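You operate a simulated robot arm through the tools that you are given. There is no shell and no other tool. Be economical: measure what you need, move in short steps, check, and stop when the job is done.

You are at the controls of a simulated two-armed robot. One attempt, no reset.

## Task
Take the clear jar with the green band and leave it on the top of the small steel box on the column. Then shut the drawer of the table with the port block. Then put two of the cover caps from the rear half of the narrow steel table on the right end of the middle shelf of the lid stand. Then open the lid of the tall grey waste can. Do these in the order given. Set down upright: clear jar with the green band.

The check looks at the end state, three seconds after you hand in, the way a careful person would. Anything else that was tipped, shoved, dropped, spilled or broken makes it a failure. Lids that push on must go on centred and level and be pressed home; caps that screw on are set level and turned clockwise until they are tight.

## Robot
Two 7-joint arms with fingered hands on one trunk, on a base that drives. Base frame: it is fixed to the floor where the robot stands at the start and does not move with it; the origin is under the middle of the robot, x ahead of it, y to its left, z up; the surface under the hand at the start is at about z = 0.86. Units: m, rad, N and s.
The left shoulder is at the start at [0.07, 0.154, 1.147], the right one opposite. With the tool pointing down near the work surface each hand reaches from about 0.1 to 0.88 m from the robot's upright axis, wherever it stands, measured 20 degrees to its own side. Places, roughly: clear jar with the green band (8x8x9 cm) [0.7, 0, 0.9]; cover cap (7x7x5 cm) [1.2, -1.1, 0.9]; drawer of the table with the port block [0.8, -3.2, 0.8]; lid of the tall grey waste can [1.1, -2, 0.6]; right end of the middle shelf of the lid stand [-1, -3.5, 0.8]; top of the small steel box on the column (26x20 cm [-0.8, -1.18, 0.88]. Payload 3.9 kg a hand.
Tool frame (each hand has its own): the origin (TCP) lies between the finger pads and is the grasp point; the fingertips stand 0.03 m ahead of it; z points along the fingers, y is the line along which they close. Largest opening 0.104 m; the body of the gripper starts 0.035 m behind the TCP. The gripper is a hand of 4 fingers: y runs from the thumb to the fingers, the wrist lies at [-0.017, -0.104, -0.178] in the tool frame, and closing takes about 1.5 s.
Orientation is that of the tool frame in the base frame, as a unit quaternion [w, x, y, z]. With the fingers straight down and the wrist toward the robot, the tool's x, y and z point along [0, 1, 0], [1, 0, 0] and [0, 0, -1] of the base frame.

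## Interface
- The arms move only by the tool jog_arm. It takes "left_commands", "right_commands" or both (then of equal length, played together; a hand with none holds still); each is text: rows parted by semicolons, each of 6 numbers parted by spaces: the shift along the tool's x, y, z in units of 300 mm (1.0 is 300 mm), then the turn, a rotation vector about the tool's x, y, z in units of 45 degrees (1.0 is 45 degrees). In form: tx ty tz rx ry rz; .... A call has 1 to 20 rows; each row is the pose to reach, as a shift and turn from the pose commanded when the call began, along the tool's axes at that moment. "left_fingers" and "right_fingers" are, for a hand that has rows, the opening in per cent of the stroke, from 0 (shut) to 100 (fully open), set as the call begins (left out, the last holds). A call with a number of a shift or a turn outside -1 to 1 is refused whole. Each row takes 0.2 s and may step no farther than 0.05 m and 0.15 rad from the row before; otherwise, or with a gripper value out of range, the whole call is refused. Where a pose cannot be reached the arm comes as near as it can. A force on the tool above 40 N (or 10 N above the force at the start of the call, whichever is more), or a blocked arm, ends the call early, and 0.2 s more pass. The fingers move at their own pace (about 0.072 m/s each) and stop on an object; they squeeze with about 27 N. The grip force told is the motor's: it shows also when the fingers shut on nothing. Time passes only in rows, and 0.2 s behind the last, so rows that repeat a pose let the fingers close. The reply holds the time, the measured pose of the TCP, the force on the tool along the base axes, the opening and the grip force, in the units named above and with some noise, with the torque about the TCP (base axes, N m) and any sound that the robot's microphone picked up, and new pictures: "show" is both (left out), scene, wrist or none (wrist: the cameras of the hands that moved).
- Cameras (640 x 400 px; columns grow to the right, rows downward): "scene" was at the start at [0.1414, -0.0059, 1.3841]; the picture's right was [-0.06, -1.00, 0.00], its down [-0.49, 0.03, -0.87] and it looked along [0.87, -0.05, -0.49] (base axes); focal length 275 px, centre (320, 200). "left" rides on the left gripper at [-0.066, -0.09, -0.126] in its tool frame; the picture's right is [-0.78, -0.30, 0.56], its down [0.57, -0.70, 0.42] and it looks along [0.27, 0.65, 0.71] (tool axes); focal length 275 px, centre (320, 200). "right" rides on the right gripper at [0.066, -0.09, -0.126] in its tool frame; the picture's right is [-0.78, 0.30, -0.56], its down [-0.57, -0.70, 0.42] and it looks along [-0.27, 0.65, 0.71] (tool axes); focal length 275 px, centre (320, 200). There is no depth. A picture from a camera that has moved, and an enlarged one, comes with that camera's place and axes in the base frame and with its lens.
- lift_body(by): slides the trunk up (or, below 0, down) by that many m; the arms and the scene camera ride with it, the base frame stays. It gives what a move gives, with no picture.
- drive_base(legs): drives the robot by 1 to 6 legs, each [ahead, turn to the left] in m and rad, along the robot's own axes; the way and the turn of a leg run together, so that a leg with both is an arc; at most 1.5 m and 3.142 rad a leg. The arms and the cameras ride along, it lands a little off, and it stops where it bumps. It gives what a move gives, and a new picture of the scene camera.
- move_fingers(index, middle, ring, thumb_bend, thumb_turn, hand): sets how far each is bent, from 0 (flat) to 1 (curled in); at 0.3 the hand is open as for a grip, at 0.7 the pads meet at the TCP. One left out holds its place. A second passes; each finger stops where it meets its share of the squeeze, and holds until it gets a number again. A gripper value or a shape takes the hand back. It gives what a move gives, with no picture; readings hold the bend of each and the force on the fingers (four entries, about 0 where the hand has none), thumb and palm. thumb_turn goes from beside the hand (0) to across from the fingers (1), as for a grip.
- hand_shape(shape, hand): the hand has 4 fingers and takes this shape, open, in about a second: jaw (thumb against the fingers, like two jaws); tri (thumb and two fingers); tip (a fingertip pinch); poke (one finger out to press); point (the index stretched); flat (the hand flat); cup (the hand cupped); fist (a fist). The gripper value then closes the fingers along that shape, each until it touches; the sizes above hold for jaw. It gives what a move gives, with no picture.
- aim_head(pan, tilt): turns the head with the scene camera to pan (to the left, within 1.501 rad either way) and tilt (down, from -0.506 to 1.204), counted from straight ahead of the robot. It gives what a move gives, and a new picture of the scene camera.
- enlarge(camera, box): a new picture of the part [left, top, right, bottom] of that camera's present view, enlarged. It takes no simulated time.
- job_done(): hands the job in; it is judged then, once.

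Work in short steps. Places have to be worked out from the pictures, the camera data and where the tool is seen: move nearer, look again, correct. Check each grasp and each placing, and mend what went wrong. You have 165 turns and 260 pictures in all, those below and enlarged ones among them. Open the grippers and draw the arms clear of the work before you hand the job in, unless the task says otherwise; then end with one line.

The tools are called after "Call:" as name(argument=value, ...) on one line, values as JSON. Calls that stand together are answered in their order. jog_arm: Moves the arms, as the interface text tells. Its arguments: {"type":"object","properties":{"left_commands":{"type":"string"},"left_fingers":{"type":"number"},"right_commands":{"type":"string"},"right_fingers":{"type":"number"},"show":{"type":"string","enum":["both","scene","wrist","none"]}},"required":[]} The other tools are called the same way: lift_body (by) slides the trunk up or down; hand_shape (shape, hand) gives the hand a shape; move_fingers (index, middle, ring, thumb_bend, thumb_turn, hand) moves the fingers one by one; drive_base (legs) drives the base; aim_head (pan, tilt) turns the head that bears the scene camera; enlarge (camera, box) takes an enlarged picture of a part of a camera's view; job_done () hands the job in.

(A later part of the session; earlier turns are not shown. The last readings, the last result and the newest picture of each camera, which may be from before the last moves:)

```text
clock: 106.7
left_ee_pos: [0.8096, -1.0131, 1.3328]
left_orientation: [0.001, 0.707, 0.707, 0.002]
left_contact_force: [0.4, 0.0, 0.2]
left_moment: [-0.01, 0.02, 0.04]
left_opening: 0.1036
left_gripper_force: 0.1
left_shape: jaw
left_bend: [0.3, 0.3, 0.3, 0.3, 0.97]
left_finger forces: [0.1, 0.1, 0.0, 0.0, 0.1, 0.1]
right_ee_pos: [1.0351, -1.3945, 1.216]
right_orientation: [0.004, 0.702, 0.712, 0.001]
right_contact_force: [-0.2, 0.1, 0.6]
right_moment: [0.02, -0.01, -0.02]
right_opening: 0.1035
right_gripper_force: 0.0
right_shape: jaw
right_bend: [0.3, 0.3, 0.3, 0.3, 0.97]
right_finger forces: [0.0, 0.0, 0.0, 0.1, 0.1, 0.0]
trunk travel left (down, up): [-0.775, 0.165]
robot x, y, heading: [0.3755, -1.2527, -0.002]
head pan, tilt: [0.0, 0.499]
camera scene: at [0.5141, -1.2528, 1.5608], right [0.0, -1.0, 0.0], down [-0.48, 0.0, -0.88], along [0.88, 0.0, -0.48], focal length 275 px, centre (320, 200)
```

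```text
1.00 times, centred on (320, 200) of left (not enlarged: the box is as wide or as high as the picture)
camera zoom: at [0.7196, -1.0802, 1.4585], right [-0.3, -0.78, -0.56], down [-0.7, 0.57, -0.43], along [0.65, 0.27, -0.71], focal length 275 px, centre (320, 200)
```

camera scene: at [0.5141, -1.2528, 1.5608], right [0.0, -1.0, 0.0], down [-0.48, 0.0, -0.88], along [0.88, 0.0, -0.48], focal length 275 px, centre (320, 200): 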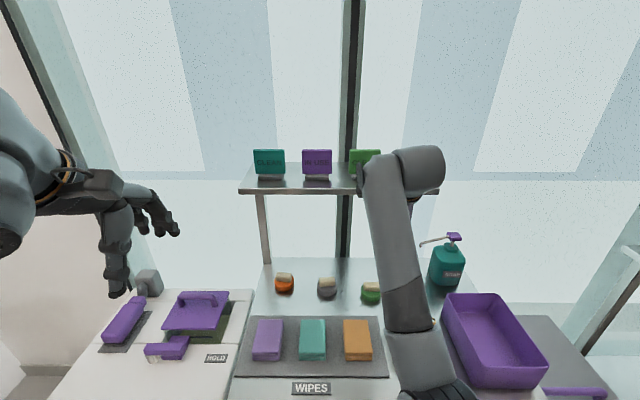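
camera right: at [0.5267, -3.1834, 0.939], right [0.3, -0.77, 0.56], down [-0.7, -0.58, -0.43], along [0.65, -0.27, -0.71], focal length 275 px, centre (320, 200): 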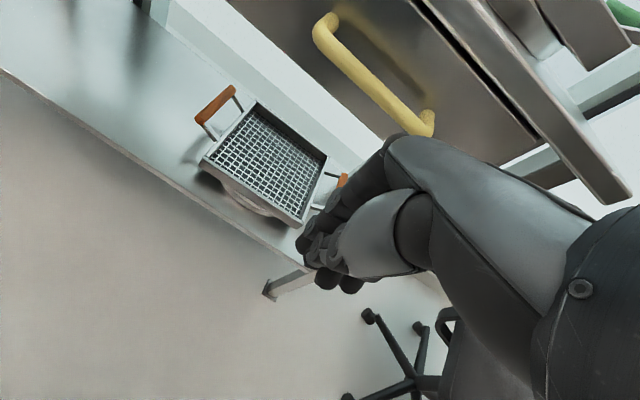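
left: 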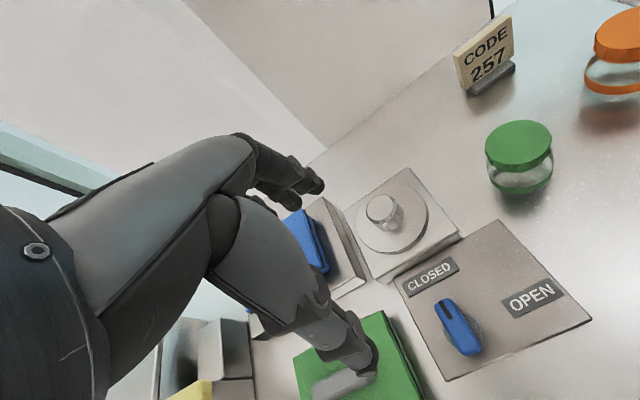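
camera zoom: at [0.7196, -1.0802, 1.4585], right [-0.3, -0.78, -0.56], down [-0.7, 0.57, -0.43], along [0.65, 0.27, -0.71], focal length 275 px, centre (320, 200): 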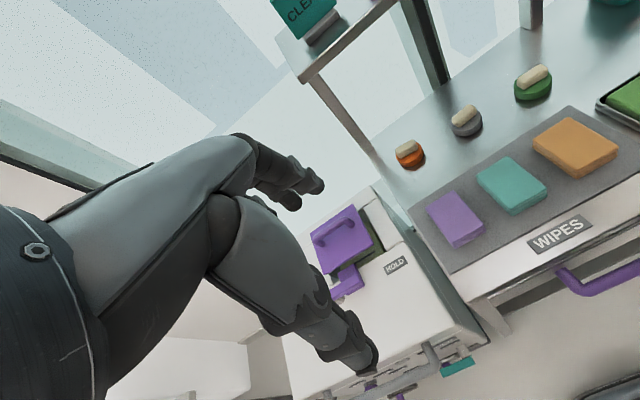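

The green cap is near (1.135, -1.41) and grey near (1.155, -1.275), and the upper shelf overhangs the rear. I lower the right hand before moving forward under it.

Call:
jog_arm(right_commands="-0.01 0 0.12 0 0 0; -0.02 0 0.25 0 0 0; -0.03 0 0.38 0 0 0; -0.04 0 0.5 0 0 0; -0.05 0.06 0.57 0 0 0; -0.06 0.15 0.62 0 0 0; -0.06 0.25 0.64 0 0 0; -0.06 0.32 0.64 0 0 0; -0.06 0.32 0.64 0 0 0")

```text
clock: 108.7
left_ee_pos: [0.8129, -1.0136, 1.3326]
left_orientation: [0.0, 0.707, 0.707, 0.0]
left_contact_force: [0.4, 0.5, -0.6]
left_moment: [0.02, 0.05, -0.01]
left_opening: 0.1035
left_gripper_force: 0.1
left_shape: jaw
left_bend: [0.3, 0.3, 0.3, 0.3, 0.97]
left_finger forces: [0.1, 0.1, 0.0, 0.1, 0.1, 0.0]
right_ee_pos: [1.1349, -1.4119, 1.0236]
right_orientation: [0.002, 0.703, 0.712, 0.001]
right_contact_force: [0.0, 0.0, 0.3]
right_moment: [0.02, 0.03, 0.01]
right_opening: 0.1039
right_gripper_force: 0.0
right_shape: jaw
right_bend: [0.3, 0.3, 0.3, 0.3, 0.97]
right_finger forces: [0.0, 0.0, 0.1, 0.0, 0.1, 0.0]
trunk travel left (down, up): [-0.775, 0.165]
robot x, y, heading: [0.3729, -1.2484, 0.002]
head pan, tilt: [0.0, 0.499]
camera scene: at [0.5166, -1.2529, 1.5605], right [0.0, -1.0, 0.0], down [-0.48, 0.0, -0.88], along [0.88, 0.0, -0.48], focal length 275 px, centre (320, 200)
camera right: at [1.0443, -1.3445, 1.1477], right [0.3, -0.77, 0.56], down [-0.69, -0.58, -0.43], along [0.66, -0.26, -0.71], focal length 275 px, centre (320, 200)
```

scene: 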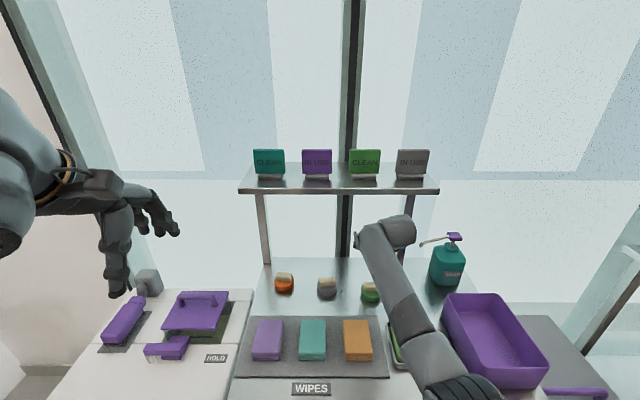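
right: 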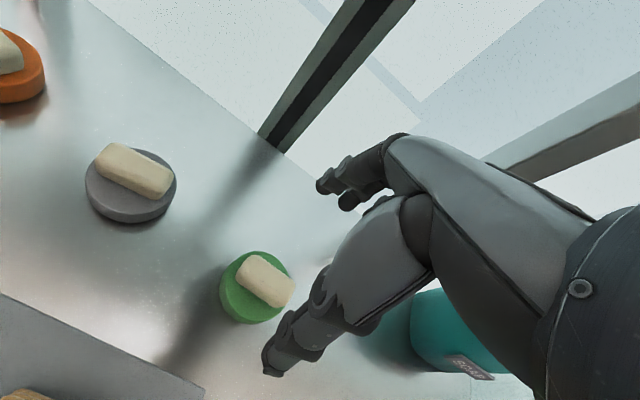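

The green cap centre now reads about (1.147, -1.42). I correct and descend until the fingers straddle it.

Call:
jog_arm(right_commands="-0.013 0.02 0.1 0 0 0; -0.027 0.04 0.2 0 0 0; -0.027 0.04 0.28 0 0 0; -0.027 0.04 0.31 0 0 0; -0.027 0.04 0.31 0 0 0", show="wrist")

```text
clock: 109.9
left_ee_pos: [0.8122, -1.0121, 1.3316]
left_orientation: [0.0, 0.707, 0.708, 0.001]
left_contact_force: [-0.9, 0.6, 0.3]
left_moment: [-0.01, 0.02, -0.01]
left_opening: 0.1038
left_gripper_force: 0.0
left_shape: jaw
left_bend: [0.3, 0.3, 0.3, 0.3, 0.97]
left_finger forces: [0.0, 0.0, 0.0, 0.0, 0.0, 0.0]
right_ee_pos: [1.1494, -1.4198, 0.9296]
right_orientation: [0.003, 0.703, 0.711, 0.002]
right_contact_force: [0.4, 0.5, -0.3]
right_moment: [0.04, 0.02, -0.01]
right_opening: 0.1037
right_gripper_force: 0.0
right_shape: jaw
right_bend: [0.3, 0.3, 0.3, 0.3, 0.97]
right_finger forces: [0.0, 0.1, 0.0, 0.0, 0.0, 0.1]
trunk travel left (down, up): [-0.775, 0.165]
robot x, y, heading: [0.3767, -1.2509, -0.002]
head pan, tilt: [0.0, 0.499]
camera right: at [1.0574, -1.3529, 1.0546], right [0.3, -0.77, 0.56], down [-0.69, -0.58, -0.43], along [0.66, -0.26, -0.71], focal length 275 px, centre (320, 200)
```

right: 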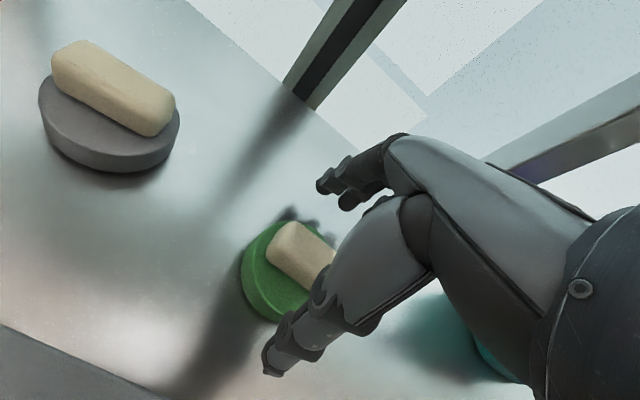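

The cap is centred within a few millimetres. I descend to z≈0.903 and close.

Call:
jog_arm(right_commands="0.01 -0.01 0.03 0 0 0; 0.01 -0.01 0.06 0 0 0; 0.01 -0.01 0.088 0 0 0; 0.01 -0.01 0.088 0 0 0", show="wrist")

```text
clock: 110.9
left_ee_pos: [0.8088, -1.0128, 1.3337]
left_orientation: [0.001, 0.707, 0.707, 0.001]
left_contact_force: [-0.1, 0.1, 0.1]
left_moment: [0.04, -0.02, 0.01]
left_opening: 0.1037
left_gripper_force: 0.2
left_shape: jaw
left_bend: [0.3, 0.3, 0.3, 0.3, 0.97]
left_finger forces: [0.1, 0.0, 0.0, 0.0, 0.1, 0.1]
right_ee_pos: [1.1446, -1.418, 0.9081]
right_orientation: [0.006, 0.703, 0.711, 0.004]
right_contact_force: [-3.7, -0.8, 16.8]
right_moment: [-0.16, -0.94, -0.07]
right_opening: 0.1027
right_gripper_force: 0.0
right_shape: jaw
right_bend: [0.3, 0.3, 0.3, 0.3, 0.97]
right_finger forces: [0.0, 16.2, 0.0, 0.1, 0.4, 0.1]
trunk travel left (down, up): [-0.775, 0.165]
robot x, y, heading: [0.3726, -1.2541, -0.006]
head pan, tilt: [0.0, 0.499]
camera right: at [1.0526, -1.3504, 1.0326], right [0.3, -0.77, 0.56], down [-0.69, -0.58, -0.43], along [0.66, -0.26, -0.7], focal length 275 px, centre (320, 200)
```

right: 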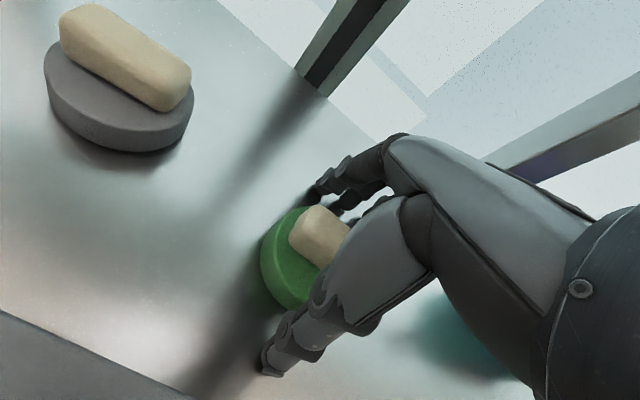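

The middle fingertip is touching the table. I rise 5 mm and close gently.

Call:
jog_arm(right_commands="0 0 -0.022 0 0 0; 0 0 -0.022 0 0 0", show="none")

Call:
jog_arm(right_commands="0 0 0 0 0 0; 0 0 0 0 0 0; 0 0 0 0 0 0; 0 0 0 0 0 0; 0 0 0 0 0 0; 0 0 0 0 0 0; 0 0 0 0 0 0; 0 0 0 0 0 0", right_fingers=0, show="wrist")

```text
clock: 111.5
left_ee_pos: [0.81, -1.0134, 1.3327]
left_orientation: [0.001, 0.707, 0.707, 0.001]
left_contact_force: [0.0, 0.2, -0.8]
left_moment: [0.03, 0.01, 0.0]
left_opening: 0.1036
left_gripper_force: 0.1
left_shape: jaw
left_bend: [0.3, 0.3, 0.3, 0.3, 0.97]
left_finger forces: [0.0, 0.0, 0.0, 0.0, 0.0, 0.0]
right_ee_pos: [1.1429, -1.417, 0.9094]
right_orientation: [0.001, 0.702, 0.712, 0.001]
right_contact_force: [-0.4, -0.8, 3.6]
right_moment: [-0.12, -0.3, -0.05]
right_opening: 0.1036
right_gripper_force: 0.0
right_shape: jaw
right_bend: [0.3, 0.3, 0.3, 0.3, 0.97]
right_finger forces: [0.1, 4.8, 0.0, 0.1, 0.0, 0.0]
trunk travel left (down, up): [-0.775, 0.165]
robot x, y, heading: [0.3731, -1.2521, -0.001]
head pan, tilt: [0.0, 0.499]
```

```text
clock: 113.3
left_ee_pos: [0.8103, -1.0126, 1.334]
left_orientation: [0.0, 0.707, 0.707, 0.0]
left_contact_force: [-0.7, -0.3, -0.4]
left_moment: [0.02, -0.03, -0.03]
left_opening: 0.1035
left_gripper_force: 0.1
left_shape: jaw
left_bend: [0.3, 0.3, 0.3, 0.3, 0.97]
left_finger forces: [0.1, 0.1, 0.0, 0.0, 0.1, 0.0]
right_ee_pos: [1.1437, -1.4166, 0.9108]
right_orientation: [0.002, 0.703, 0.711, 0.0]
right_contact_force: [-1.9, 1.4, 5.1]
right_moment: [0.04, 0.16, -0.02]
right_opening: 0.0517
right_gripper_force: 27.3
right_shape: jaw
right_bend: [0.74, 0.42, 0.44, 0.72, 1.0]
right_finger forces: [20.9, 3.4, 0.0, 0.1, 29.1, 0.0]
trunk travel left (down, up): [-0.775, 0.165]
robot x, y, heading: [0.3742, -1.2502, -0.003]
head pan, tilt: [0.0, 0.499]
camera right: at [1.0539, -1.3501, 1.0357], right [0.3, -0.77, 0.56], down [-0.69, -0.58, -0.43], along [0.66, -0.26, -0.71], focal length 275 px, centre (320, 200)
```

right: 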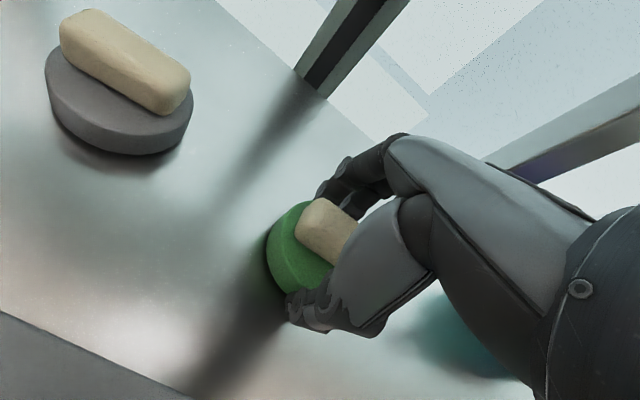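

The index finger is bent much further than the others, so I look at the grip closely.

Call:
enlarge(camera="right", box=[230, 130, 430, 340])

Call:
enlarge(camera="left", box=[340, 30, 640, 220])

```text
1.90 times, centred on (330, 235) of right
camera zoom: at [1.0539, -1.3501, 1.0357], right [0.3, -0.77, 0.56], down [-0.69, -0.58, -0.43], along [0.66, -0.26, -0.71], focal length 524 px, centre (301, 133)
```

zoom: 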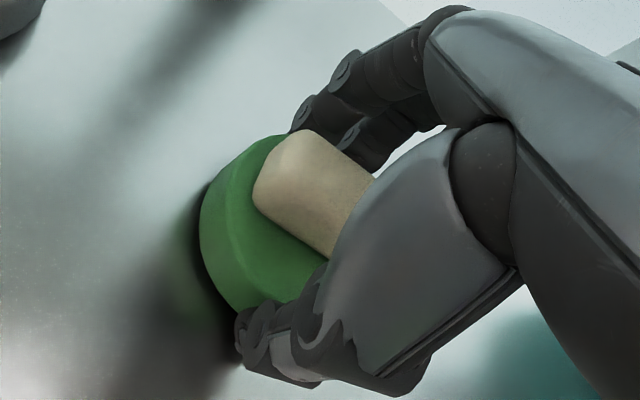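

```text
2.11 times, centred on (490, 125) of left
camera zoom: at [0.7209, -1.0797, 1.4581], right [-0.3, -0.78, -0.56], down [-0.7, 0.57, -0.43], along [0.65, 0.26, -0.71], focal length 580 px, centre (-38, 358)
```

zoom: 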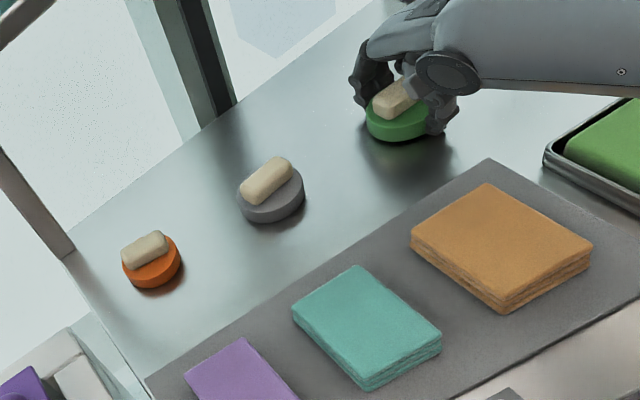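

It looks like the index rode over the disc onto the block while the thumb is on the disc. I reopen and grip the raised block alone, with fingertips just above the disc.

Call:
jog_arm(right_commands="0 0 0 0 0 0; 0 0 0 0 0 0; 0 0 0 0 0 0; 0 0 0 0 0 0; 0 0 0 0 0 0; 0 0 0 0 0 0; 0 0 -0.04 0 0 0; 0 0 -0.075 0 0 0; 0 0 -0.075 0 0 0", right_fingers=100, show="wrist")

```text
clock: 115.3
left_ee_pos: [0.8131, -1.0136, 1.3326]
left_orientation: [0.0, 0.707, 0.707, 0.0]
left_contact_force: [0.0, -0.1, -0.2]
left_moment: [-0.02, 0.05, 0.01]
left_opening: 0.1037
left_gripper_force: 0.1
left_shape: jaw
left_bend: [0.3, 0.3, 0.3, 0.3, 0.97]
left_finger forces: [0.0, 0.1, 0.1, 0.1, 0.0, 0.1]
right_ee_pos: [1.1446, -1.417, 0.9333]
right_orientation: [0.002, 0.703, 0.711, 0.0]
right_contact_force: [-0.1, -0.2, 0.3]
right_moment: [-0.01, 0.02, 0.01]
right_opening: 0.1036
right_gripper_force: 0.0
right_shape: jaw
right_bend: [0.3, 0.3, 0.3, 0.3, 0.97]
right_finger forces: [0.1, 0.1, 0.1, 0.0, 0.0, 0.1]
trunk travel left (down, up): [-0.775, 0.165]
robot x, y, heading: [0.3759, -1.2502, -0.005]
head pan, tilt: [0.0, 0.499]
camera right: at [1.0543, -1.3502, 1.0576], right [0.3, -0.77, 0.56], down [-0.69, -0.58, -0.43], along [0.65, -0.26, -0.71], focal length 275 px, centre (320, 200)
```

right: 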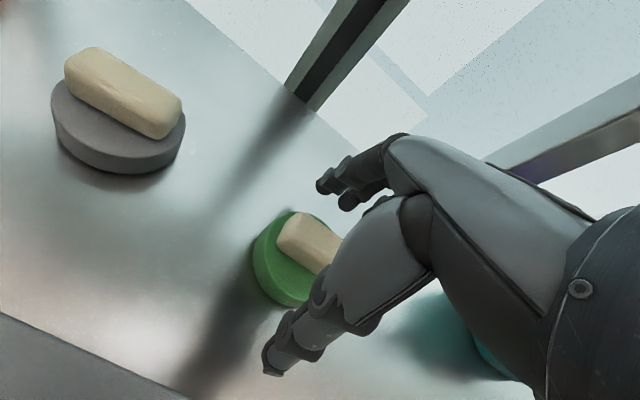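

The block centre reads (1.143, -1.414), right under the TCP. I close on the block.

Call:
jog_arm(right_commands="0 0 0 0 0 0; 0 0 0 0 0 0; 0 0 0 0 0 0; 0 0 0 0 0 0; 0 0 0 0 0 0; 0 0 0 0 0 0; 0 0 0 0 0 0; 0 0 0 0 0 0", right_fingers=0, show="wrist")

Call:
enlarge(camera="left", box=[480, 30, 600, 105])

```text
clock: 117.1
left_ee_pos: [0.8111, -1.0126, 1.3336]
left_orientation: [0.0, 0.707, 0.707, 0.0]
left_contact_force: [0.6, -0.7, 0.4]
left_moment: [-0.04, 0.0, -0.03]
left_opening: 0.1038
left_gripper_force: 0.1
left_shape: jaw
left_bend: [0.3, 0.3, 0.3, 0.3, 0.97]
left_finger forces: [0.0, 0.1, 0.0, 0.0, 0.1, 0.0]
right_ee_pos: [1.1462, -1.4175, 0.9341]
right_orientation: [0.003, 0.702, 0.712, 0.001]
right_contact_force: [0.1, -0.3, 2.6]
right_moment: [0.07, -0.13, -0.07]
right_opening: 0.0248
right_gripper_force: 27.3
right_shape: jaw
right_bend: [0.73, 0.51, 0.58, 0.76, 1.0]
right_finger forces: [19.4, 4.1, 1.5, 0.1, 22.7, 0.0]
trunk travel left (down, up): [-0.775, 0.165]
robot x, y, heading: [0.3761, -1.2514, -0.006]
head pan, tilt: [0.0, 0.499]
camera right: at [1.0538, -1.3504, 1.0584], right [0.3, -0.77, 0.56], down [-0.69, -0.58, -0.43], along [0.66, -0.26, -0.71], focal length 275 px, centre (320, 200)
```

right: 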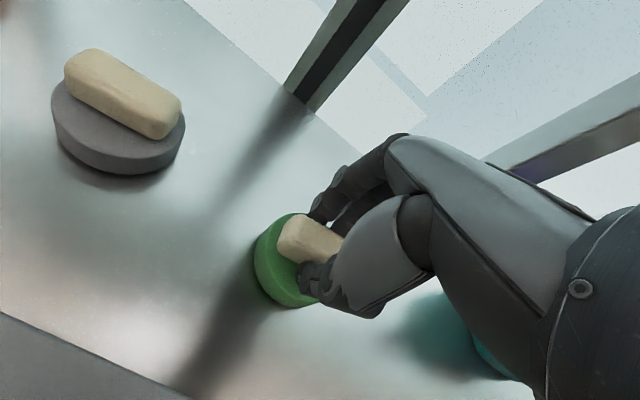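

```text
5.33 times, centred on (540, 68) of left
camera zoom: at [0.7215, -1.0802, 1.458], right [-0.3, -0.78, -0.56], down [-0.7, 0.57, -0.42], along [0.65, 0.27, -0.71], focal length 1468 px, centre (-853, 907)
```

zoom: 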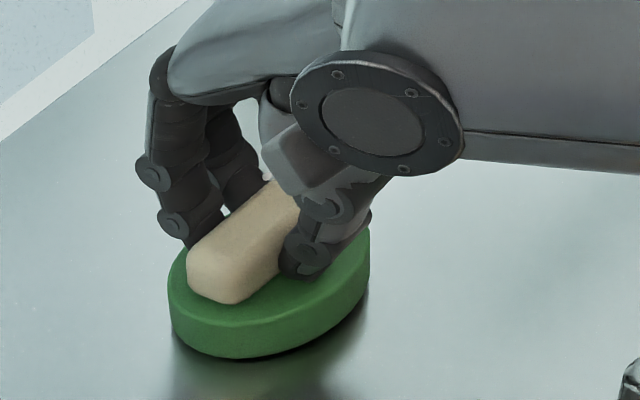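

Good grip on the block. I lift gently and check that it hangs level.

Call:
jog_arm(right_commands="0 0 -0.03 0 0 0; 0 0 -0.07 0 0 0; 0 0 -0.13 0 0 0; 0 0 -0.13 0 0 0", show="wrist")

Call:
enlarge(camera="left", box=[480, 30, 600, 105])

```text
clock: 118.1
left_ee_pos: [0.8128, -1.0136, 1.3325]
left_orientation: [0.0, 0.707, 0.707, 0.0]
left_contact_force: [-0.6, 0.7, 0.4]
left_moment: [-0.02, -0.01, 0.01]
left_opening: 0.1037
left_gripper_force: 0.0
left_shape: jaw
left_bend: [0.3, 0.3, 0.3, 0.3, 0.97]
left_finger forces: [0.1, 0.1, 0.1, 0.0, 0.0, 0.0]
right_ee_pos: [1.1446, -1.4163, 0.972]
right_orientation: [0.003, 0.703, 0.712, 0.0]
right_contact_force: [0.3, 0.0, -0.5]
right_moment: [0.02, -0.01, -0.01]
right_opening: 0.0245
right_gripper_force: 27.3
right_shape: jaw
right_bend: [0.73, 0.51, 0.58, 0.76, 1.0]
right_finger forces: [16.8, 4.5, 1.4, 0.0, 22.9, 0.0]
trunk travel left (down, up): [-0.775, 0.165]
robot x, y, heading: [0.3789, -1.2507, 0.0]
head pan, tilt: [0.0, 0.499]
camera right: at [1.0545, -1.3504, 1.0967], right [0.3, -0.77, 0.56], down [-0.69, -0.58, -0.43], along [0.65, -0.26, -0.71], focal length 275 px, centre (320, 200)
```

right: 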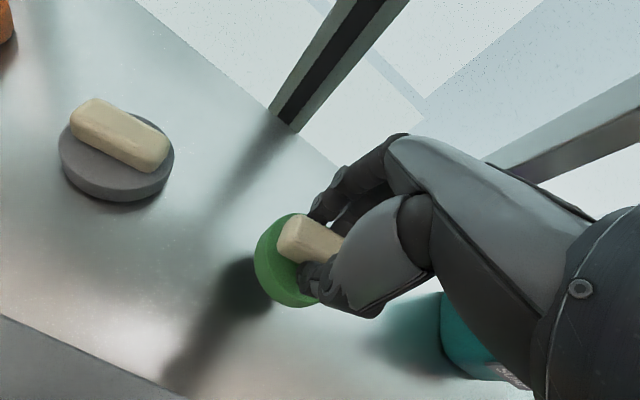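

```text
5.33 times, centred on (540, 68) of left
camera zoom: at [0.7225, -1.0803, 1.4577], right [-0.3, -0.78, -0.56], down [-0.7, 0.57, -0.42], along [0.65, 0.27, -0.71], focal length 1468 px, centre (-853, 907)
```

zoom: 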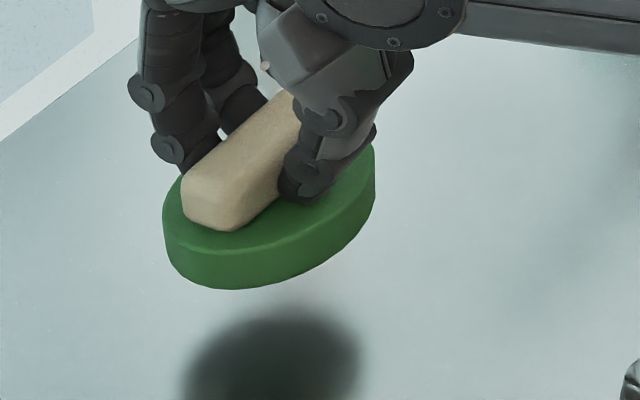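

The cap is lifted cleanly. I withdraw it back out from under the shelf, then up.

Call:
jog_arm(right_commands="0 -0.1 -0.05 0 0 0; 0 -0.25 -0.1 0 0 0; 0 -0.4 -0.15 0 0 0; 0 -0.55 -0.2 0 0 0; 0 -0.7 -0.25 0 0 0; 0 -0.8 -0.35 0 0 0; 0 -0.8 -0.5 0 0 0; 0 -0.8 -0.65 0 0 0; 0 -0.8 -0.65 0 0 0", show="scene")

```text
clock: 120.1
left_ee_pos: [0.8114, -1.014, 1.3325]
left_orientation: [0.0, 0.707, 0.707, 0.0]
left_contact_force: [-0.8, -0.9, -0.1]
left_moment: [-0.03, -0.02, 0.0]
left_opening: 0.1034
left_gripper_force: 0.1
left_shape: jaw
left_bend: [0.3, 0.3, 0.3, 0.3, 0.97]
left_finger forces: [0.0, 0.1, 0.1, 0.1, 0.0, 0.1]
right_ee_pos: [0.9021, -1.4201, 1.1664]
right_orientation: [0.003, 0.703, 0.711, 0.001]
right_contact_force: [0.6, 0.4, -0.4]
right_moment: [0.03, -0.03, -0.03]
right_opening: 0.024
right_gripper_force: 27.3
right_shape: jaw
right_bend: [0.73, 0.51, 0.58, 0.76, 1.0]
right_finger forces: [16.8, 4.5, 1.0, 0.0, 22.6, 0.1]
trunk travel left (down, up): [-0.775, 0.165]
robot x, y, heading: [0.3781, -1.251, -0.004]
head pan, tilt: [0.0, 0.499]
camera scene: at [0.5162, -1.253, 1.5605], right [0.0, -1.0, 0.0], down [-0.48, 0.0, -0.88], along [0.88, 0.0, -0.48], focal length 275 px, centre (320, 200)
```

scene: 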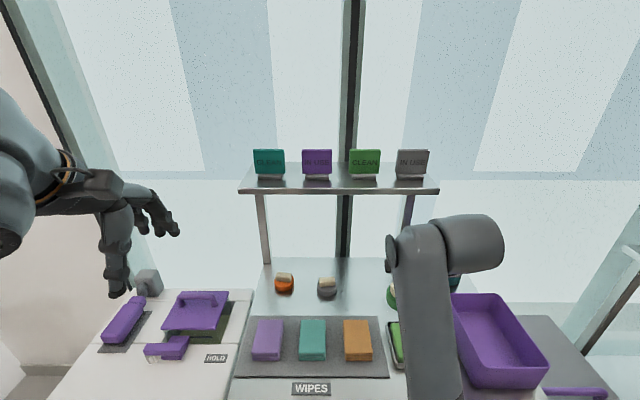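

The grey block reads (1.157, -1.275). I shift the right hand aside and bring the left hand over in front of the grey cap.

Call:
jog_arm(left_commands="-0.109 0.044 0.02 0 0 0; -0.218 0.088 0.06 0 0 0; -0.327 0.131 0.12 0 0 0; -0.437 0.175 0.2 0 0 0; -0.546 0.219 0.28 0 0 0; -0.655 0.26 0.36 0 0 0; -0.764 0.3 0.45 0 0 0; -0.873 0.35 0.54 0 0 0; -0.873 0.35 0.6 0 0 0; -0.873 0.35 0.6 0 0 0", right_commands="-0.08 0 0 0 0 0; -0.16 0 0 0 0 0; -0.24 0 0 0 0 0; -0.33 0 0 0 0 0; -0.33 0 0 0 0 0; -0.33 0 0 0 0 0; -0.33 0 0 0 0 0; -0.33 0 0 0 0 0; -0.33 0 0 0 0 0; -0.33 0 0 0 0 0")

```text
clock: 122.3
left_ee_pos: [0.916, -1.2754, 1.1518]
left_orientation: [-0.001, 0.707, 0.707, 0.0]
left_contact_force: [0.8, -0.3, -0.5]
left_moment: [-0.01, -0.01, -0.01]
left_opening: 0.1038
left_gripper_force: 0.1
left_shape: jaw
left_bend: [0.3, 0.3, 0.3, 0.3, 0.97]
left_finger forces: [0.1, 0.0, 0.0, 0.0, 0.0, 0.1]
right_ee_pos: [0.9047, -1.5189, 1.1666]
right_orientation: [0.003, 0.703, 0.711, 0.001]
right_contact_force: [0.6, 0.1, -0.6]
right_moment: [0.01, 0.04, -0.01]
right_opening: 0.0242
right_gripper_force: 26.8
right_shape: jaw
right_bend: [0.73, 0.51, 0.58, 0.76, 1.0]
right_finger forces: [16.8, 4.6, 1.1, 0.1, 22.5, 0.0]
trunk travel left (down, up): [-0.775, 0.165]
robot x, y, heading: [0.3715, -1.2506, -0.005]
head pan, tilt: [0.0, 0.499]
camera scene: at [0.5168, -1.2528, 1.5605], right [0.0, -1.0, 0.0], down [-0.48, 0.0, -0.88], along [0.88, 0.0, -0.48], focal length 275 px, centre (320, 200)
camera right: at [0.8144, -1.452, 1.2909], right [0.3, -0.77, 0.56], down [-0.69, -0.58, -0.43], along [0.65, -0.26, -0.71], focal length 275 px, centre (320, 200)
camera left: at [0.8268, -1.3418, 1.2773], right [-0.3, -0.78, -0.56], down [-0.7, 0.57, -0.42], along [0.65, 0.27, -0.71], focal length 275 px, centre (320, 200)
```

scene: 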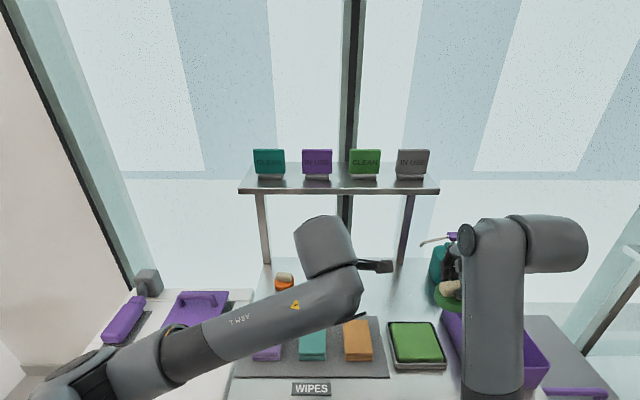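
right: 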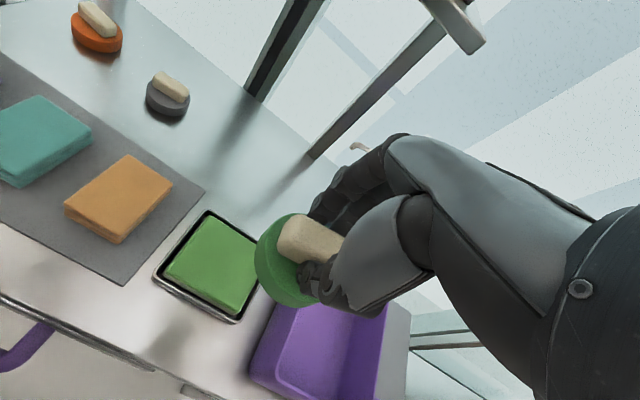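
left: 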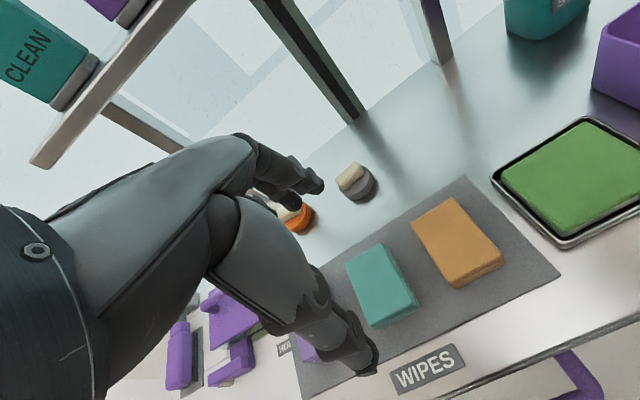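

Clear. I lower the left hand, then move it forward above the grey cap.

Call:
jog_arm(left_commands="0 0.05 0.14 0 0 0; 0 0.1 0.28 0 0 0; 0 0.2 0.38 0 0 0; 0 0.33 0.42 0 0 0; 0 0.48 0.44 0 0 0; 0 0.63 0.44 0 0 0; 0 0.75 0.44 0 0 0; 0 0.803 0.44 0 0 0; 0 0.803 0.44 0 0 0", show="wrist")

```text
clock: 124.3
left_ee_pos: [1.15, -1.2749, 1.0195]
left_orientation: [0.001, 0.707, 0.707, 0.0]
left_contact_force: [0.4, 0.2, 0.3]
left_moment: [-0.02, -0.01, 0.01]
left_opening: 0.104
left_gripper_force: 0.0
left_shape: jaw
left_bend: [0.3, 0.3, 0.3, 0.3, 0.97]
left_finger forces: [0.0, 0.0, 0.0, 0.1, 0.0, 0.0]
left hand out of reach, approached as far as the arm can: row 8, 9
right_ee_pos: [0.9051, -1.5178, 1.1658]
right_orientation: [0.003, 0.703, 0.711, 0.0]
right_contact_force: [-0.4, 0.5, -0.7]
right_moment: [-0.02, 0.03, 0.01]
right_opening: 0.0243
right_gripper_force: 27.0
right_shape: jaw
right_bend: [0.73, 0.51, 0.58, 0.76, 1.0]
right_finger forces: [16.8, 4.6, 1.0, 0.0, 22.5, 0.0]
trunk travel left (down, up): [-0.775, 0.165]
robot x, y, heading: [0.3748, -1.2498, -0.004]
head pan, tilt: [0.0, 0.499]
camera left: at [1.0603, -1.3419, 1.146], right [-0.3, -0.78, -0.56], down [-0.7, 0.57, -0.43], along [0.65, 0.26, -0.71], focal length 275 px, centre (320, 200)
```

left: 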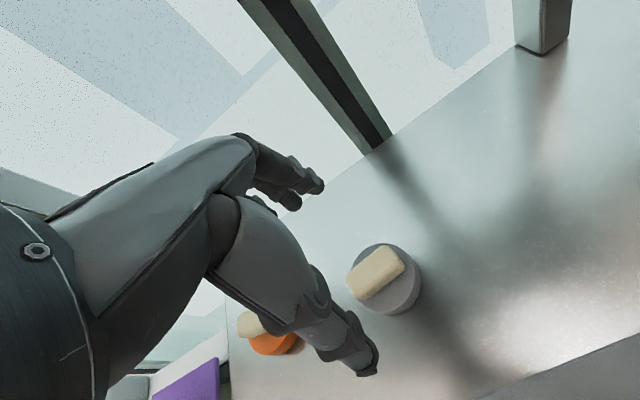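

The block is at about (1.157, -1.281), and the left arm is at its reach limit at this height. I raise the right hand and then lower the trunk, which both extends the reach and descends the left hand.

Call:
jog_arm(right_commands="0 0 -0.1 0 0 0; 0 0 -0.2 0 0 0; 0 0 -0.3 0 0 0; 0 0 -0.3 0 0 0", show="none")

Call:
lift_body(by=-0.06)

Call:
jog_arm(left_commands="-0.01 0.01 0 0 0 0; -0.02 0.022 0 0 0 0; -0.02 0.022 0 0 0 0", show="wrist")

```text
clock: 125.5
left_ee_pos: [1.1516, -1.2747, 1.0206]
left_orientation: [-0.001, 0.708, 0.706, 0.001]
left_contact_force: [0.7, 0.5, -0.4]
left_moment: [-0.02, 0.03, 0.03]
left_opening: 0.1037
left_gripper_force: 0.0
left_shape: jaw
left_bend: [0.3, 0.3, 0.3, 0.3, 0.97]
left_finger forces: [0.0, 0.0, 0.1, 0.1, 0.0, 0.1]
right_ee_pos: [0.9012, -1.5553, 1.2677]
right_orientation: [0.028, 0.729, 0.683, -0.015]
right_contact_force: [1.0, 0.4, -0.8]
right_moment: [-0.01, 0.01, -0.01]
right_opening: 0.0244
right_gripper_force: 26.7
right_shape: jaw
right_bend: [0.73, 0.51, 0.58, 0.76, 1.0]
right_finger forces: [16.7, 4.7, 1.0, 0.0, 22.4, 0.0]
trunk travel left (down, up): [-0.775, 0.165]
robot x, y, heading: [0.3766, -1.2526, -0.003]
head pan, tilt: [0.0, 0.499]
stopped in row 4 (right hand): the arm was blocked; the commanded pose is now the measured one
```

```text
clock: 126.5
left_ee_pos: [1.1504, -1.2764, 0.9601]
left_orientation: [0.0, 0.708, 0.706, 0.0]
left_contact_force: [-0.3, 0.1, 0.1]
left_moment: [-0.02, 0.01, 0.01]
left_opening: 0.1037
left_gripper_force: 0.1
left_shape: jaw
left_bend: [0.3, 0.3, 0.3, 0.3, 0.97]
left_finger forces: [0.1, 0.0, 0.0, 0.0, 0.0, 0.1]
right_ee_pos: [0.8995, -1.5562, 1.2071]
right_orientation: [0.03, 0.729, 0.684, -0.014]
right_contact_force: [0.5, -0.3, -0.6]
right_moment: [-0.02, -0.02, -0.01]
right_opening: 0.0242
right_gripper_force: 27.2
right_shape: jaw
right_bend: [0.73, 0.51, 0.58, 0.76, 1.0]
right_finger forces: [16.7, 4.7, 1.0, 0.0, 22.4, 0.0]
trunk travel left (down, up): [-0.715, 0.225]
robot x, y, heading: [0.3755, -1.2535, 0.001]
head pan, tilt: [0.0, 0.499]
```

```text
clock: 127.3
left_ee_pos: [1.1508, -1.2981, 0.9686]
left_orientation: [0.012, 0.72, 0.694, 0.001]
left_contact_force: [0.4, 0.9, 0.1]
left_moment: [0.01, -0.01, -0.01]
left_opening: 0.1039
left_gripper_force: 0.1
left_shape: jaw
left_bend: [0.3, 0.3, 0.3, 0.3, 0.97]
left_finger forces: [0.1, 0.0, 0.0, 0.0, 0.0, 0.1]
left hand out of reach, approached as far as the arm can: row 1, 2
right_ee_pos: [0.9, -1.5571, 1.2067]
right_orientation: [0.028, 0.729, 0.684, -0.015]
right_contact_force: [0.3, 0.3, 0.2]
right_moment: [-0.02, 0.01, 0.0]
right_opening: 0.0242
right_gripper_force: 27.3
right_shape: jaw
right_bend: [0.73, 0.51, 0.58, 0.76, 1.0]
right_finger forces: [16.7, 4.7, 1.0, 0.1, 22.4, 0.0]
trunk travel left (down, up): [-0.715, 0.225]
robot x, y, heading: [0.3745, -1.2511, -0.001]
head pan, tilt: [0.0, 0.499]
camera left: at [1.0573, -1.36, 1.0939], right [-0.31, -0.77, -0.55], down [-0.67, 0.59, -0.45], along [0.67, 0.23, -0.71], focal length 275 px, centre (320, 200)
```

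left: 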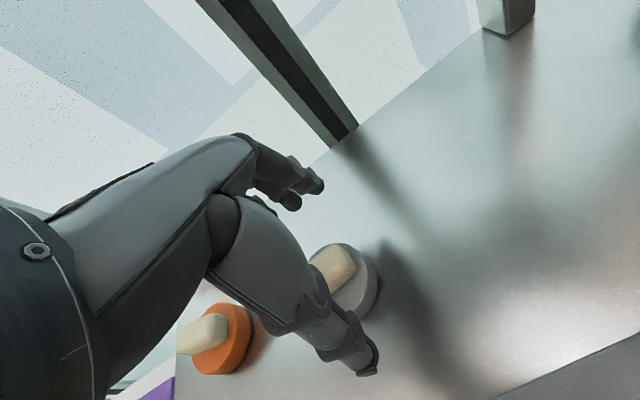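

The left arm is at its limit here, so the base must come a bit nearer. I pull the hand back and up, then look down at the base clearance.

Call:
jog_arm(left_commands="0 -0.1 -0.05 0 0 0; 0 -0.25 -0.1 0 0 0; 0 -0.3 -0.13 0 0 0; 0 -0.3 -0.13 0 0 0", show="none")

Call:
aim_head(pan=0.0, tilt=1.2)

```text
clock: 128.3
left_ee_pos: [1.0668, -1.2824, 1.0002]
left_orientation: [0.0, 0.707, 0.707, 0.001]
left_contact_force: [-0.1, -0.2, -0.7]
left_moment: [0.01, 0.01, 0.03]
left_opening: 0.1039
left_gripper_force: 0.0
left_shape: jaw
left_bend: [0.3, 0.3, 0.3, 0.3, 0.97]
left_finger forces: [0.0, 0.0, 0.1, 0.0, 0.0, 0.0]
right_ee_pos: [0.9007, -1.5559, 1.2064]
right_orientation: [0.028, 0.729, 0.684, -0.016]
right_contact_force: [-0.2, 0.6, -0.9]
right_moment: [-0.04, -0.01, -0.01]
right_opening: 0.0244
right_gripper_force: 27.0
right_shape: jaw
right_bend: [0.73, 0.51, 0.58, 0.76, 1.0]
right_finger forces: [16.7, 4.7, 1.1, 0.1, 22.3, 0.1]
trunk travel left (down, up): [-0.715, 0.225]
robot x, y, heading: [0.3753, -1.2532, -0.008]
head pan, tilt: [0.0, 0.499]
```

```text
clock: 129.3
left_ee_pos: [1.0671, -1.2841, 1.0005]
left_orientation: [0.0, 0.708, 0.707, 0.0]
left_contact_force: [-0.1, -0.2, -0.6]
left_moment: [0.0, -0.01, -0.04]
left_opening: 0.1038
left_gripper_force: 0.1
left_shape: jaw
left_bend: [0.3, 0.3, 0.3, 0.3, 0.97]
left_finger forces: [0.0, 0.0, 0.0, 0.0, 0.1, 0.0]
right_ee_pos: [0.9006, -1.5565, 1.2067]
right_orientation: [0.029, 0.729, 0.684, -0.015]
right_contact_force: [0.9, 0.3, -0.2]
right_moment: [0.03, 0.02, -0.01]
right_opening: 0.0243
right_gripper_force: 27.1
right_shape: jaw
right_bend: [0.73, 0.51, 0.58, 0.76, 1.0]
right_finger forces: [16.7, 4.7, 1.0, 0.0, 22.3, 0.0]
trunk travel left (down, up): [-0.715, 0.225]
robot x, y, heading: [0.3763, -1.2512, -0.006]
head pan, tilt: [0.0, 1.201]
camera scene: at [0.482, -1.253, 1.4468], right [0.0, -1.0, 0.0], down [-0.93, 0.0, -0.36], along [0.36, 0.0, -0.93], focal length 275 px, centre (320, 200)
```

scene: 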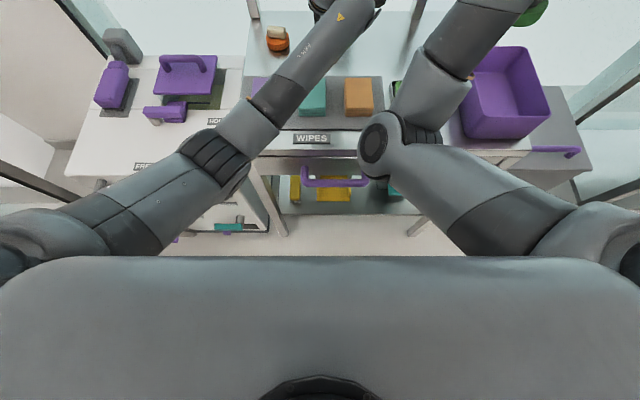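

There is enough space in front (handle bar at x 0.79, chest at about 0.53). I drive 6 cm closer.

Call:
drive_base(legs=[[0.06, 0]])

Call:
jog_arm(left_commands="0 0.05 0 0 0 0; 0 0.1 0 0 0 0; 0 0.11 0 0 0 0; 0 0.11 0 0 0 0", show="wrist")

```text
clock: 130.3
left_ee_pos: [1.1148, -1.2824, 1.0066]
left_orientation: [0.003, 0.708, 0.706, 0.003]
left_contact_force: [0.3, -0.3, -0.7]
left_moment: [0.0, 0.03, 0.0]
left_opening: 0.1041
left_gripper_force: 0.0
left_shape: jaw
left_bend: [0.3, 0.3, 0.3, 0.3, 0.97]
left_finger forces: [0.0, 0.1, 0.1, 0.0, 0.1, 0.0]
right_ee_pos: [0.9451, -1.5583, 1.2128]
right_orientation: [0.033, 0.73, 0.682, -0.01]
right_contact_force: [0.2, 0.1, -0.2]
right_moment: [0.0, -0.01, 0.0]
right_opening: 0.024
right_gripper_force: 27.3
right_shape: jaw
right_bend: [0.73, 0.51, 0.58, 0.76, 1.0]
right_finger forces: [16.7, 4.8, 0.9, 0.1, 22.4, 0.1]
trunk travel left (down, up): [-0.715, 0.225]
robot x, y, heading: [0.4347, -1.2521, 0.002]
head pan, tilt: [0.0, 1.201]
camera scene: at [0.5337, -1.2532, 1.4472], right [0.0, -1.0, 0.0], down [-0.93, 0.0, -0.37], along [0.37, 0.0, -0.93], focal length 275 px, centre (320, 200)
```

scene: 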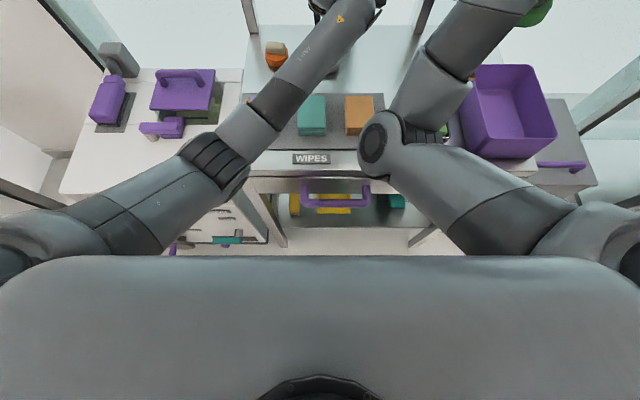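

```text
clock: 131.3
left_ee_pos: [1.1561, -1.2826, 1.0009]
left_orientation: [0.001, 0.708, 0.707, 0.001]
left_contact_force: [0.6, -0.5, -1.3]
left_moment: [-0.02, 0.01, 0.02]
left_opening: 0.1039
left_gripper_force: 0.1
left_shape: jaw
left_bend: [0.3, 0.3, 0.3, 0.3, 0.97]
left_finger forces: [0.0, 0.0, 0.0, 0.1, 0.0, 0.0]
right_ee_pos: [0.9548, -1.5588, 1.2098]
right_orientation: [0.032, 0.73, 0.682, -0.013]
right_contact_force: [-0.5, 0.3, 0.0]
right_moment: [0.02, 0.04, 0.0]
right_opening: 0.0238
right_gripper_force: 27.0
right_shape: jaw
right_bend: [0.73, 0.5, 0.58, 0.76, 1.0]
right_finger forces: [16.9, 4.8, 1.0, 0.1, 23.0, 0.0]
trunk travel left (down, up): [-0.715, 0.225]
robot x, y, heading: [0.434, -1.2495, -0.001]
head pan, tilt: [0.0, 1.201]
camera left: at [1.0646, -1.3502, 1.1268], right [-0.3, -0.78, -0.56], down [-0.7, 0.57, -0.43], along [0.65, 0.26, -0.71], focal length 275 px, centre (320, 200)
```

left: 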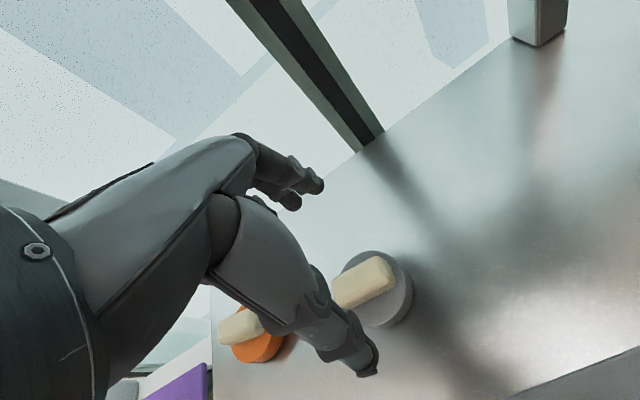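

The left TCP is over the block, now reading (1.151, -1.282). I descend to block height.

Call:
jog_arm(left_commands="0 -0.012 0.08 0 0 0; 0 -0.012 0.15 0 0 0; 0 -0.012 0.2 0 0 0; 0 -0.012 0.225 0 0 0; 0 -0.012 0.225 0 0 0", show="wrist")

```text
clock: 132.5
left_ee_pos: [1.1504, -1.2835, 0.9349]
left_orientation: [0.002, 0.708, 0.706, 0.002]
left_contact_force: [-0.5, 0.5, -0.1]
left_moment: [-0.01, 0.01, 0.0]
left_opening: 0.1039
left_gripper_force: 0.1
left_shape: jaw
left_bend: [0.3, 0.3, 0.3, 0.3, 0.97]
left_finger forces: [0.0, 0.1, 0.1, 0.0, 0.0, 0.0]
right_ee_pos: [0.9525, -1.558, 1.2111]
right_orientation: [0.034, 0.731, 0.682, -0.013]
right_contact_force: [0.5, -0.2, -1.2]
right_moment: [-0.03, -0.01, 0.04]
right_opening: 0.0241
right_gripper_force: 27.5
right_shape: jaw
right_bend: [0.73, 0.5, 0.58, 0.76, 1.0]
right_finger forces: [17.0, 4.8, 1.0, 0.0, 22.8, 0.0]
trunk travel left (down, up): [-0.715, 0.225]
robot x, y, heading: [0.4311, -1.2498, -0.001]
head pan, tilt: [0.0, 1.201]
camera left: at [1.0596, -1.3509, 1.0599], right [-0.29, -0.78, -0.56], down [-0.7, 0.57, -0.43], along [0.65, 0.26, -0.71], focal length 275 px, centre (320, 200)
```

left: 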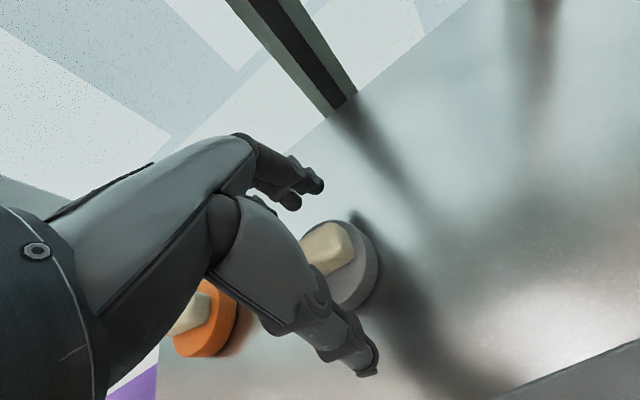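

This matches the mirrored view I had with the right hand. I close on the block.

Call:
jog_arm(left_commands="0 0 0 0 0 0; 0 0 0 0 0 0; 0 0 0 0 0 0; 0 0 0 0 0 0; 0 0 0 0 0 0; 0 0 0 0 0 0; 0 0 0 0 0 0; 0 0 0 0 0 0", left_fingers=0, show="wrist")

```text
clock: 134.3
left_ee_pos: [1.1497, -1.2841, 0.9352]
left_orientation: [0.002, 0.708, 0.706, 0.001]
left_contact_force: [0.0, -0.6, -0.6]
left_moment: [-0.02, -0.01, 0.01]
left_opening: 0.0204
left_gripper_force: 27.0
left_shape: jaw
left_bend: [0.73, 0.59, 0.59, 0.74, 1.0]
left_finger forces: [14.1, 7.1, 3.1, 0.0, 24.4, 0.1]
right_ee_pos: [0.9514, -1.5583, 1.2102]
right_orientation: [0.033, 0.731, 0.682, -0.012]
right_contact_force: [0.3, 0.3, -0.3]
right_moment: [-0.01, 0.05, -0.02]
right_opening: 0.0242
right_gripper_force: 26.9
right_shape: jaw
right_bend: [0.73, 0.5, 0.58, 0.76, 1.0]
right_finger forces: [17.1, 4.7, 1.0, 0.1, 22.9, 0.0]
trunk travel left (down, up): [-0.715, 0.225]
robot x, y, heading: [0.4378, -1.2505, -0.001]
head pan, tilt: [0.0, 1.201]
camera left: at [1.0596, -1.3508, 1.0601], right [-0.29, -0.78, -0.56], down [-0.7, 0.57, -0.43], along [0.65, 0.26, -0.71], focal length 275 px, centre (320, 200)
```

left: 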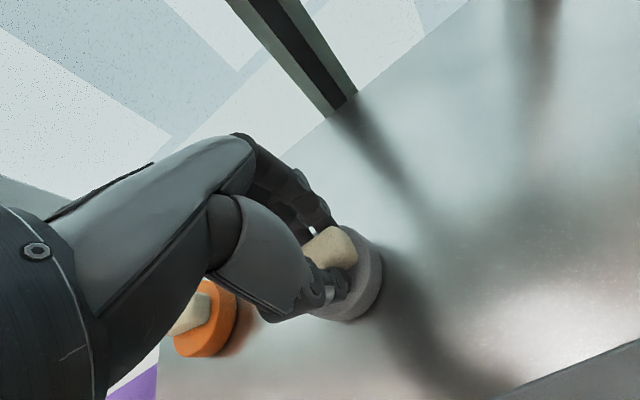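

The grip is similar to the right hand's. I lift it, then withdraw toward the robot and up.

Call:
jog_arm(left_commands="0 0 -0.04 0 0 0; 0 0 -0.1 0 0 0; 0 0 -0.16 0 0 0; 0 -0.1 -0.2 0 0 0; 0 -0.25 -0.23 0 0 0; 0 -0.4 -0.26 0 0 0; 0 -0.55 -0.3 0 0 0; 0 -0.7 -0.38 0 0 0; 0 -0.8 -0.5 0 0 0; 0 -0.8 -0.6 0 0 0; 0 -0.8 -0.6 0 0 0", show="wrist")

Call:
aim_head(pan=0.0, tilt=0.6)

```text
refused: row 8 steps farther than a row can; nothing moved
```

```text
clock: 135.3
left_ee_pos: [1.1496, -1.2841, 0.9343]
left_orientation: [0.002, 0.708, 0.706, 0.002]
left_contact_force: [-0.3, 0.2, 0.1]
left_moment: [0.03, -0.02, -0.02]
left_opening: 0.0207
left_gripper_force: 26.8
left_shape: jaw
left_bend: [0.73, 0.59, 0.59, 0.74, 1.0]
left_finger forces: [14.1, 7.1, 3.3, 0.0, 24.4, 0.0]
right_ee_pos: [0.9517, -1.5581, 1.2098]
right_orientation: [0.033, 0.73, 0.682, -0.012]
right_contact_force: [-0.2, -0.5, -0.4]
right_moment: [0.02, 0.01, -0.01]
right_opening: 0.0238
right_gripper_force: 26.9
right_shape: jaw
right_bend: [0.73, 0.5, 0.58, 0.76, 1.0]
right_finger forces: [17.1, 4.8, 1.0, 0.0, 22.9, 0.0]
trunk travel left (down, up): [-0.715, 0.225]
robot x, y, heading: [0.4355, -1.2454, -0.008]
head pan, tilt: [0.0, 0.6]
camera scene: at [0.5741, -1.2535, 1.4913], right [0.0, -1.0, 0.0], down [-0.57, 0.0, -0.82], along [0.82, 0.0, -0.57], focal length 275 px, centre (320, 200)
```

scene: 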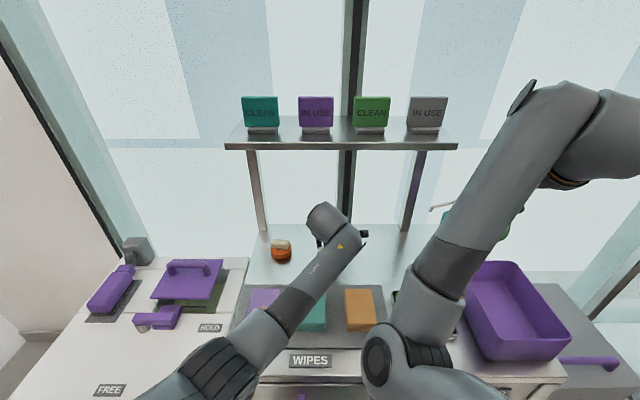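

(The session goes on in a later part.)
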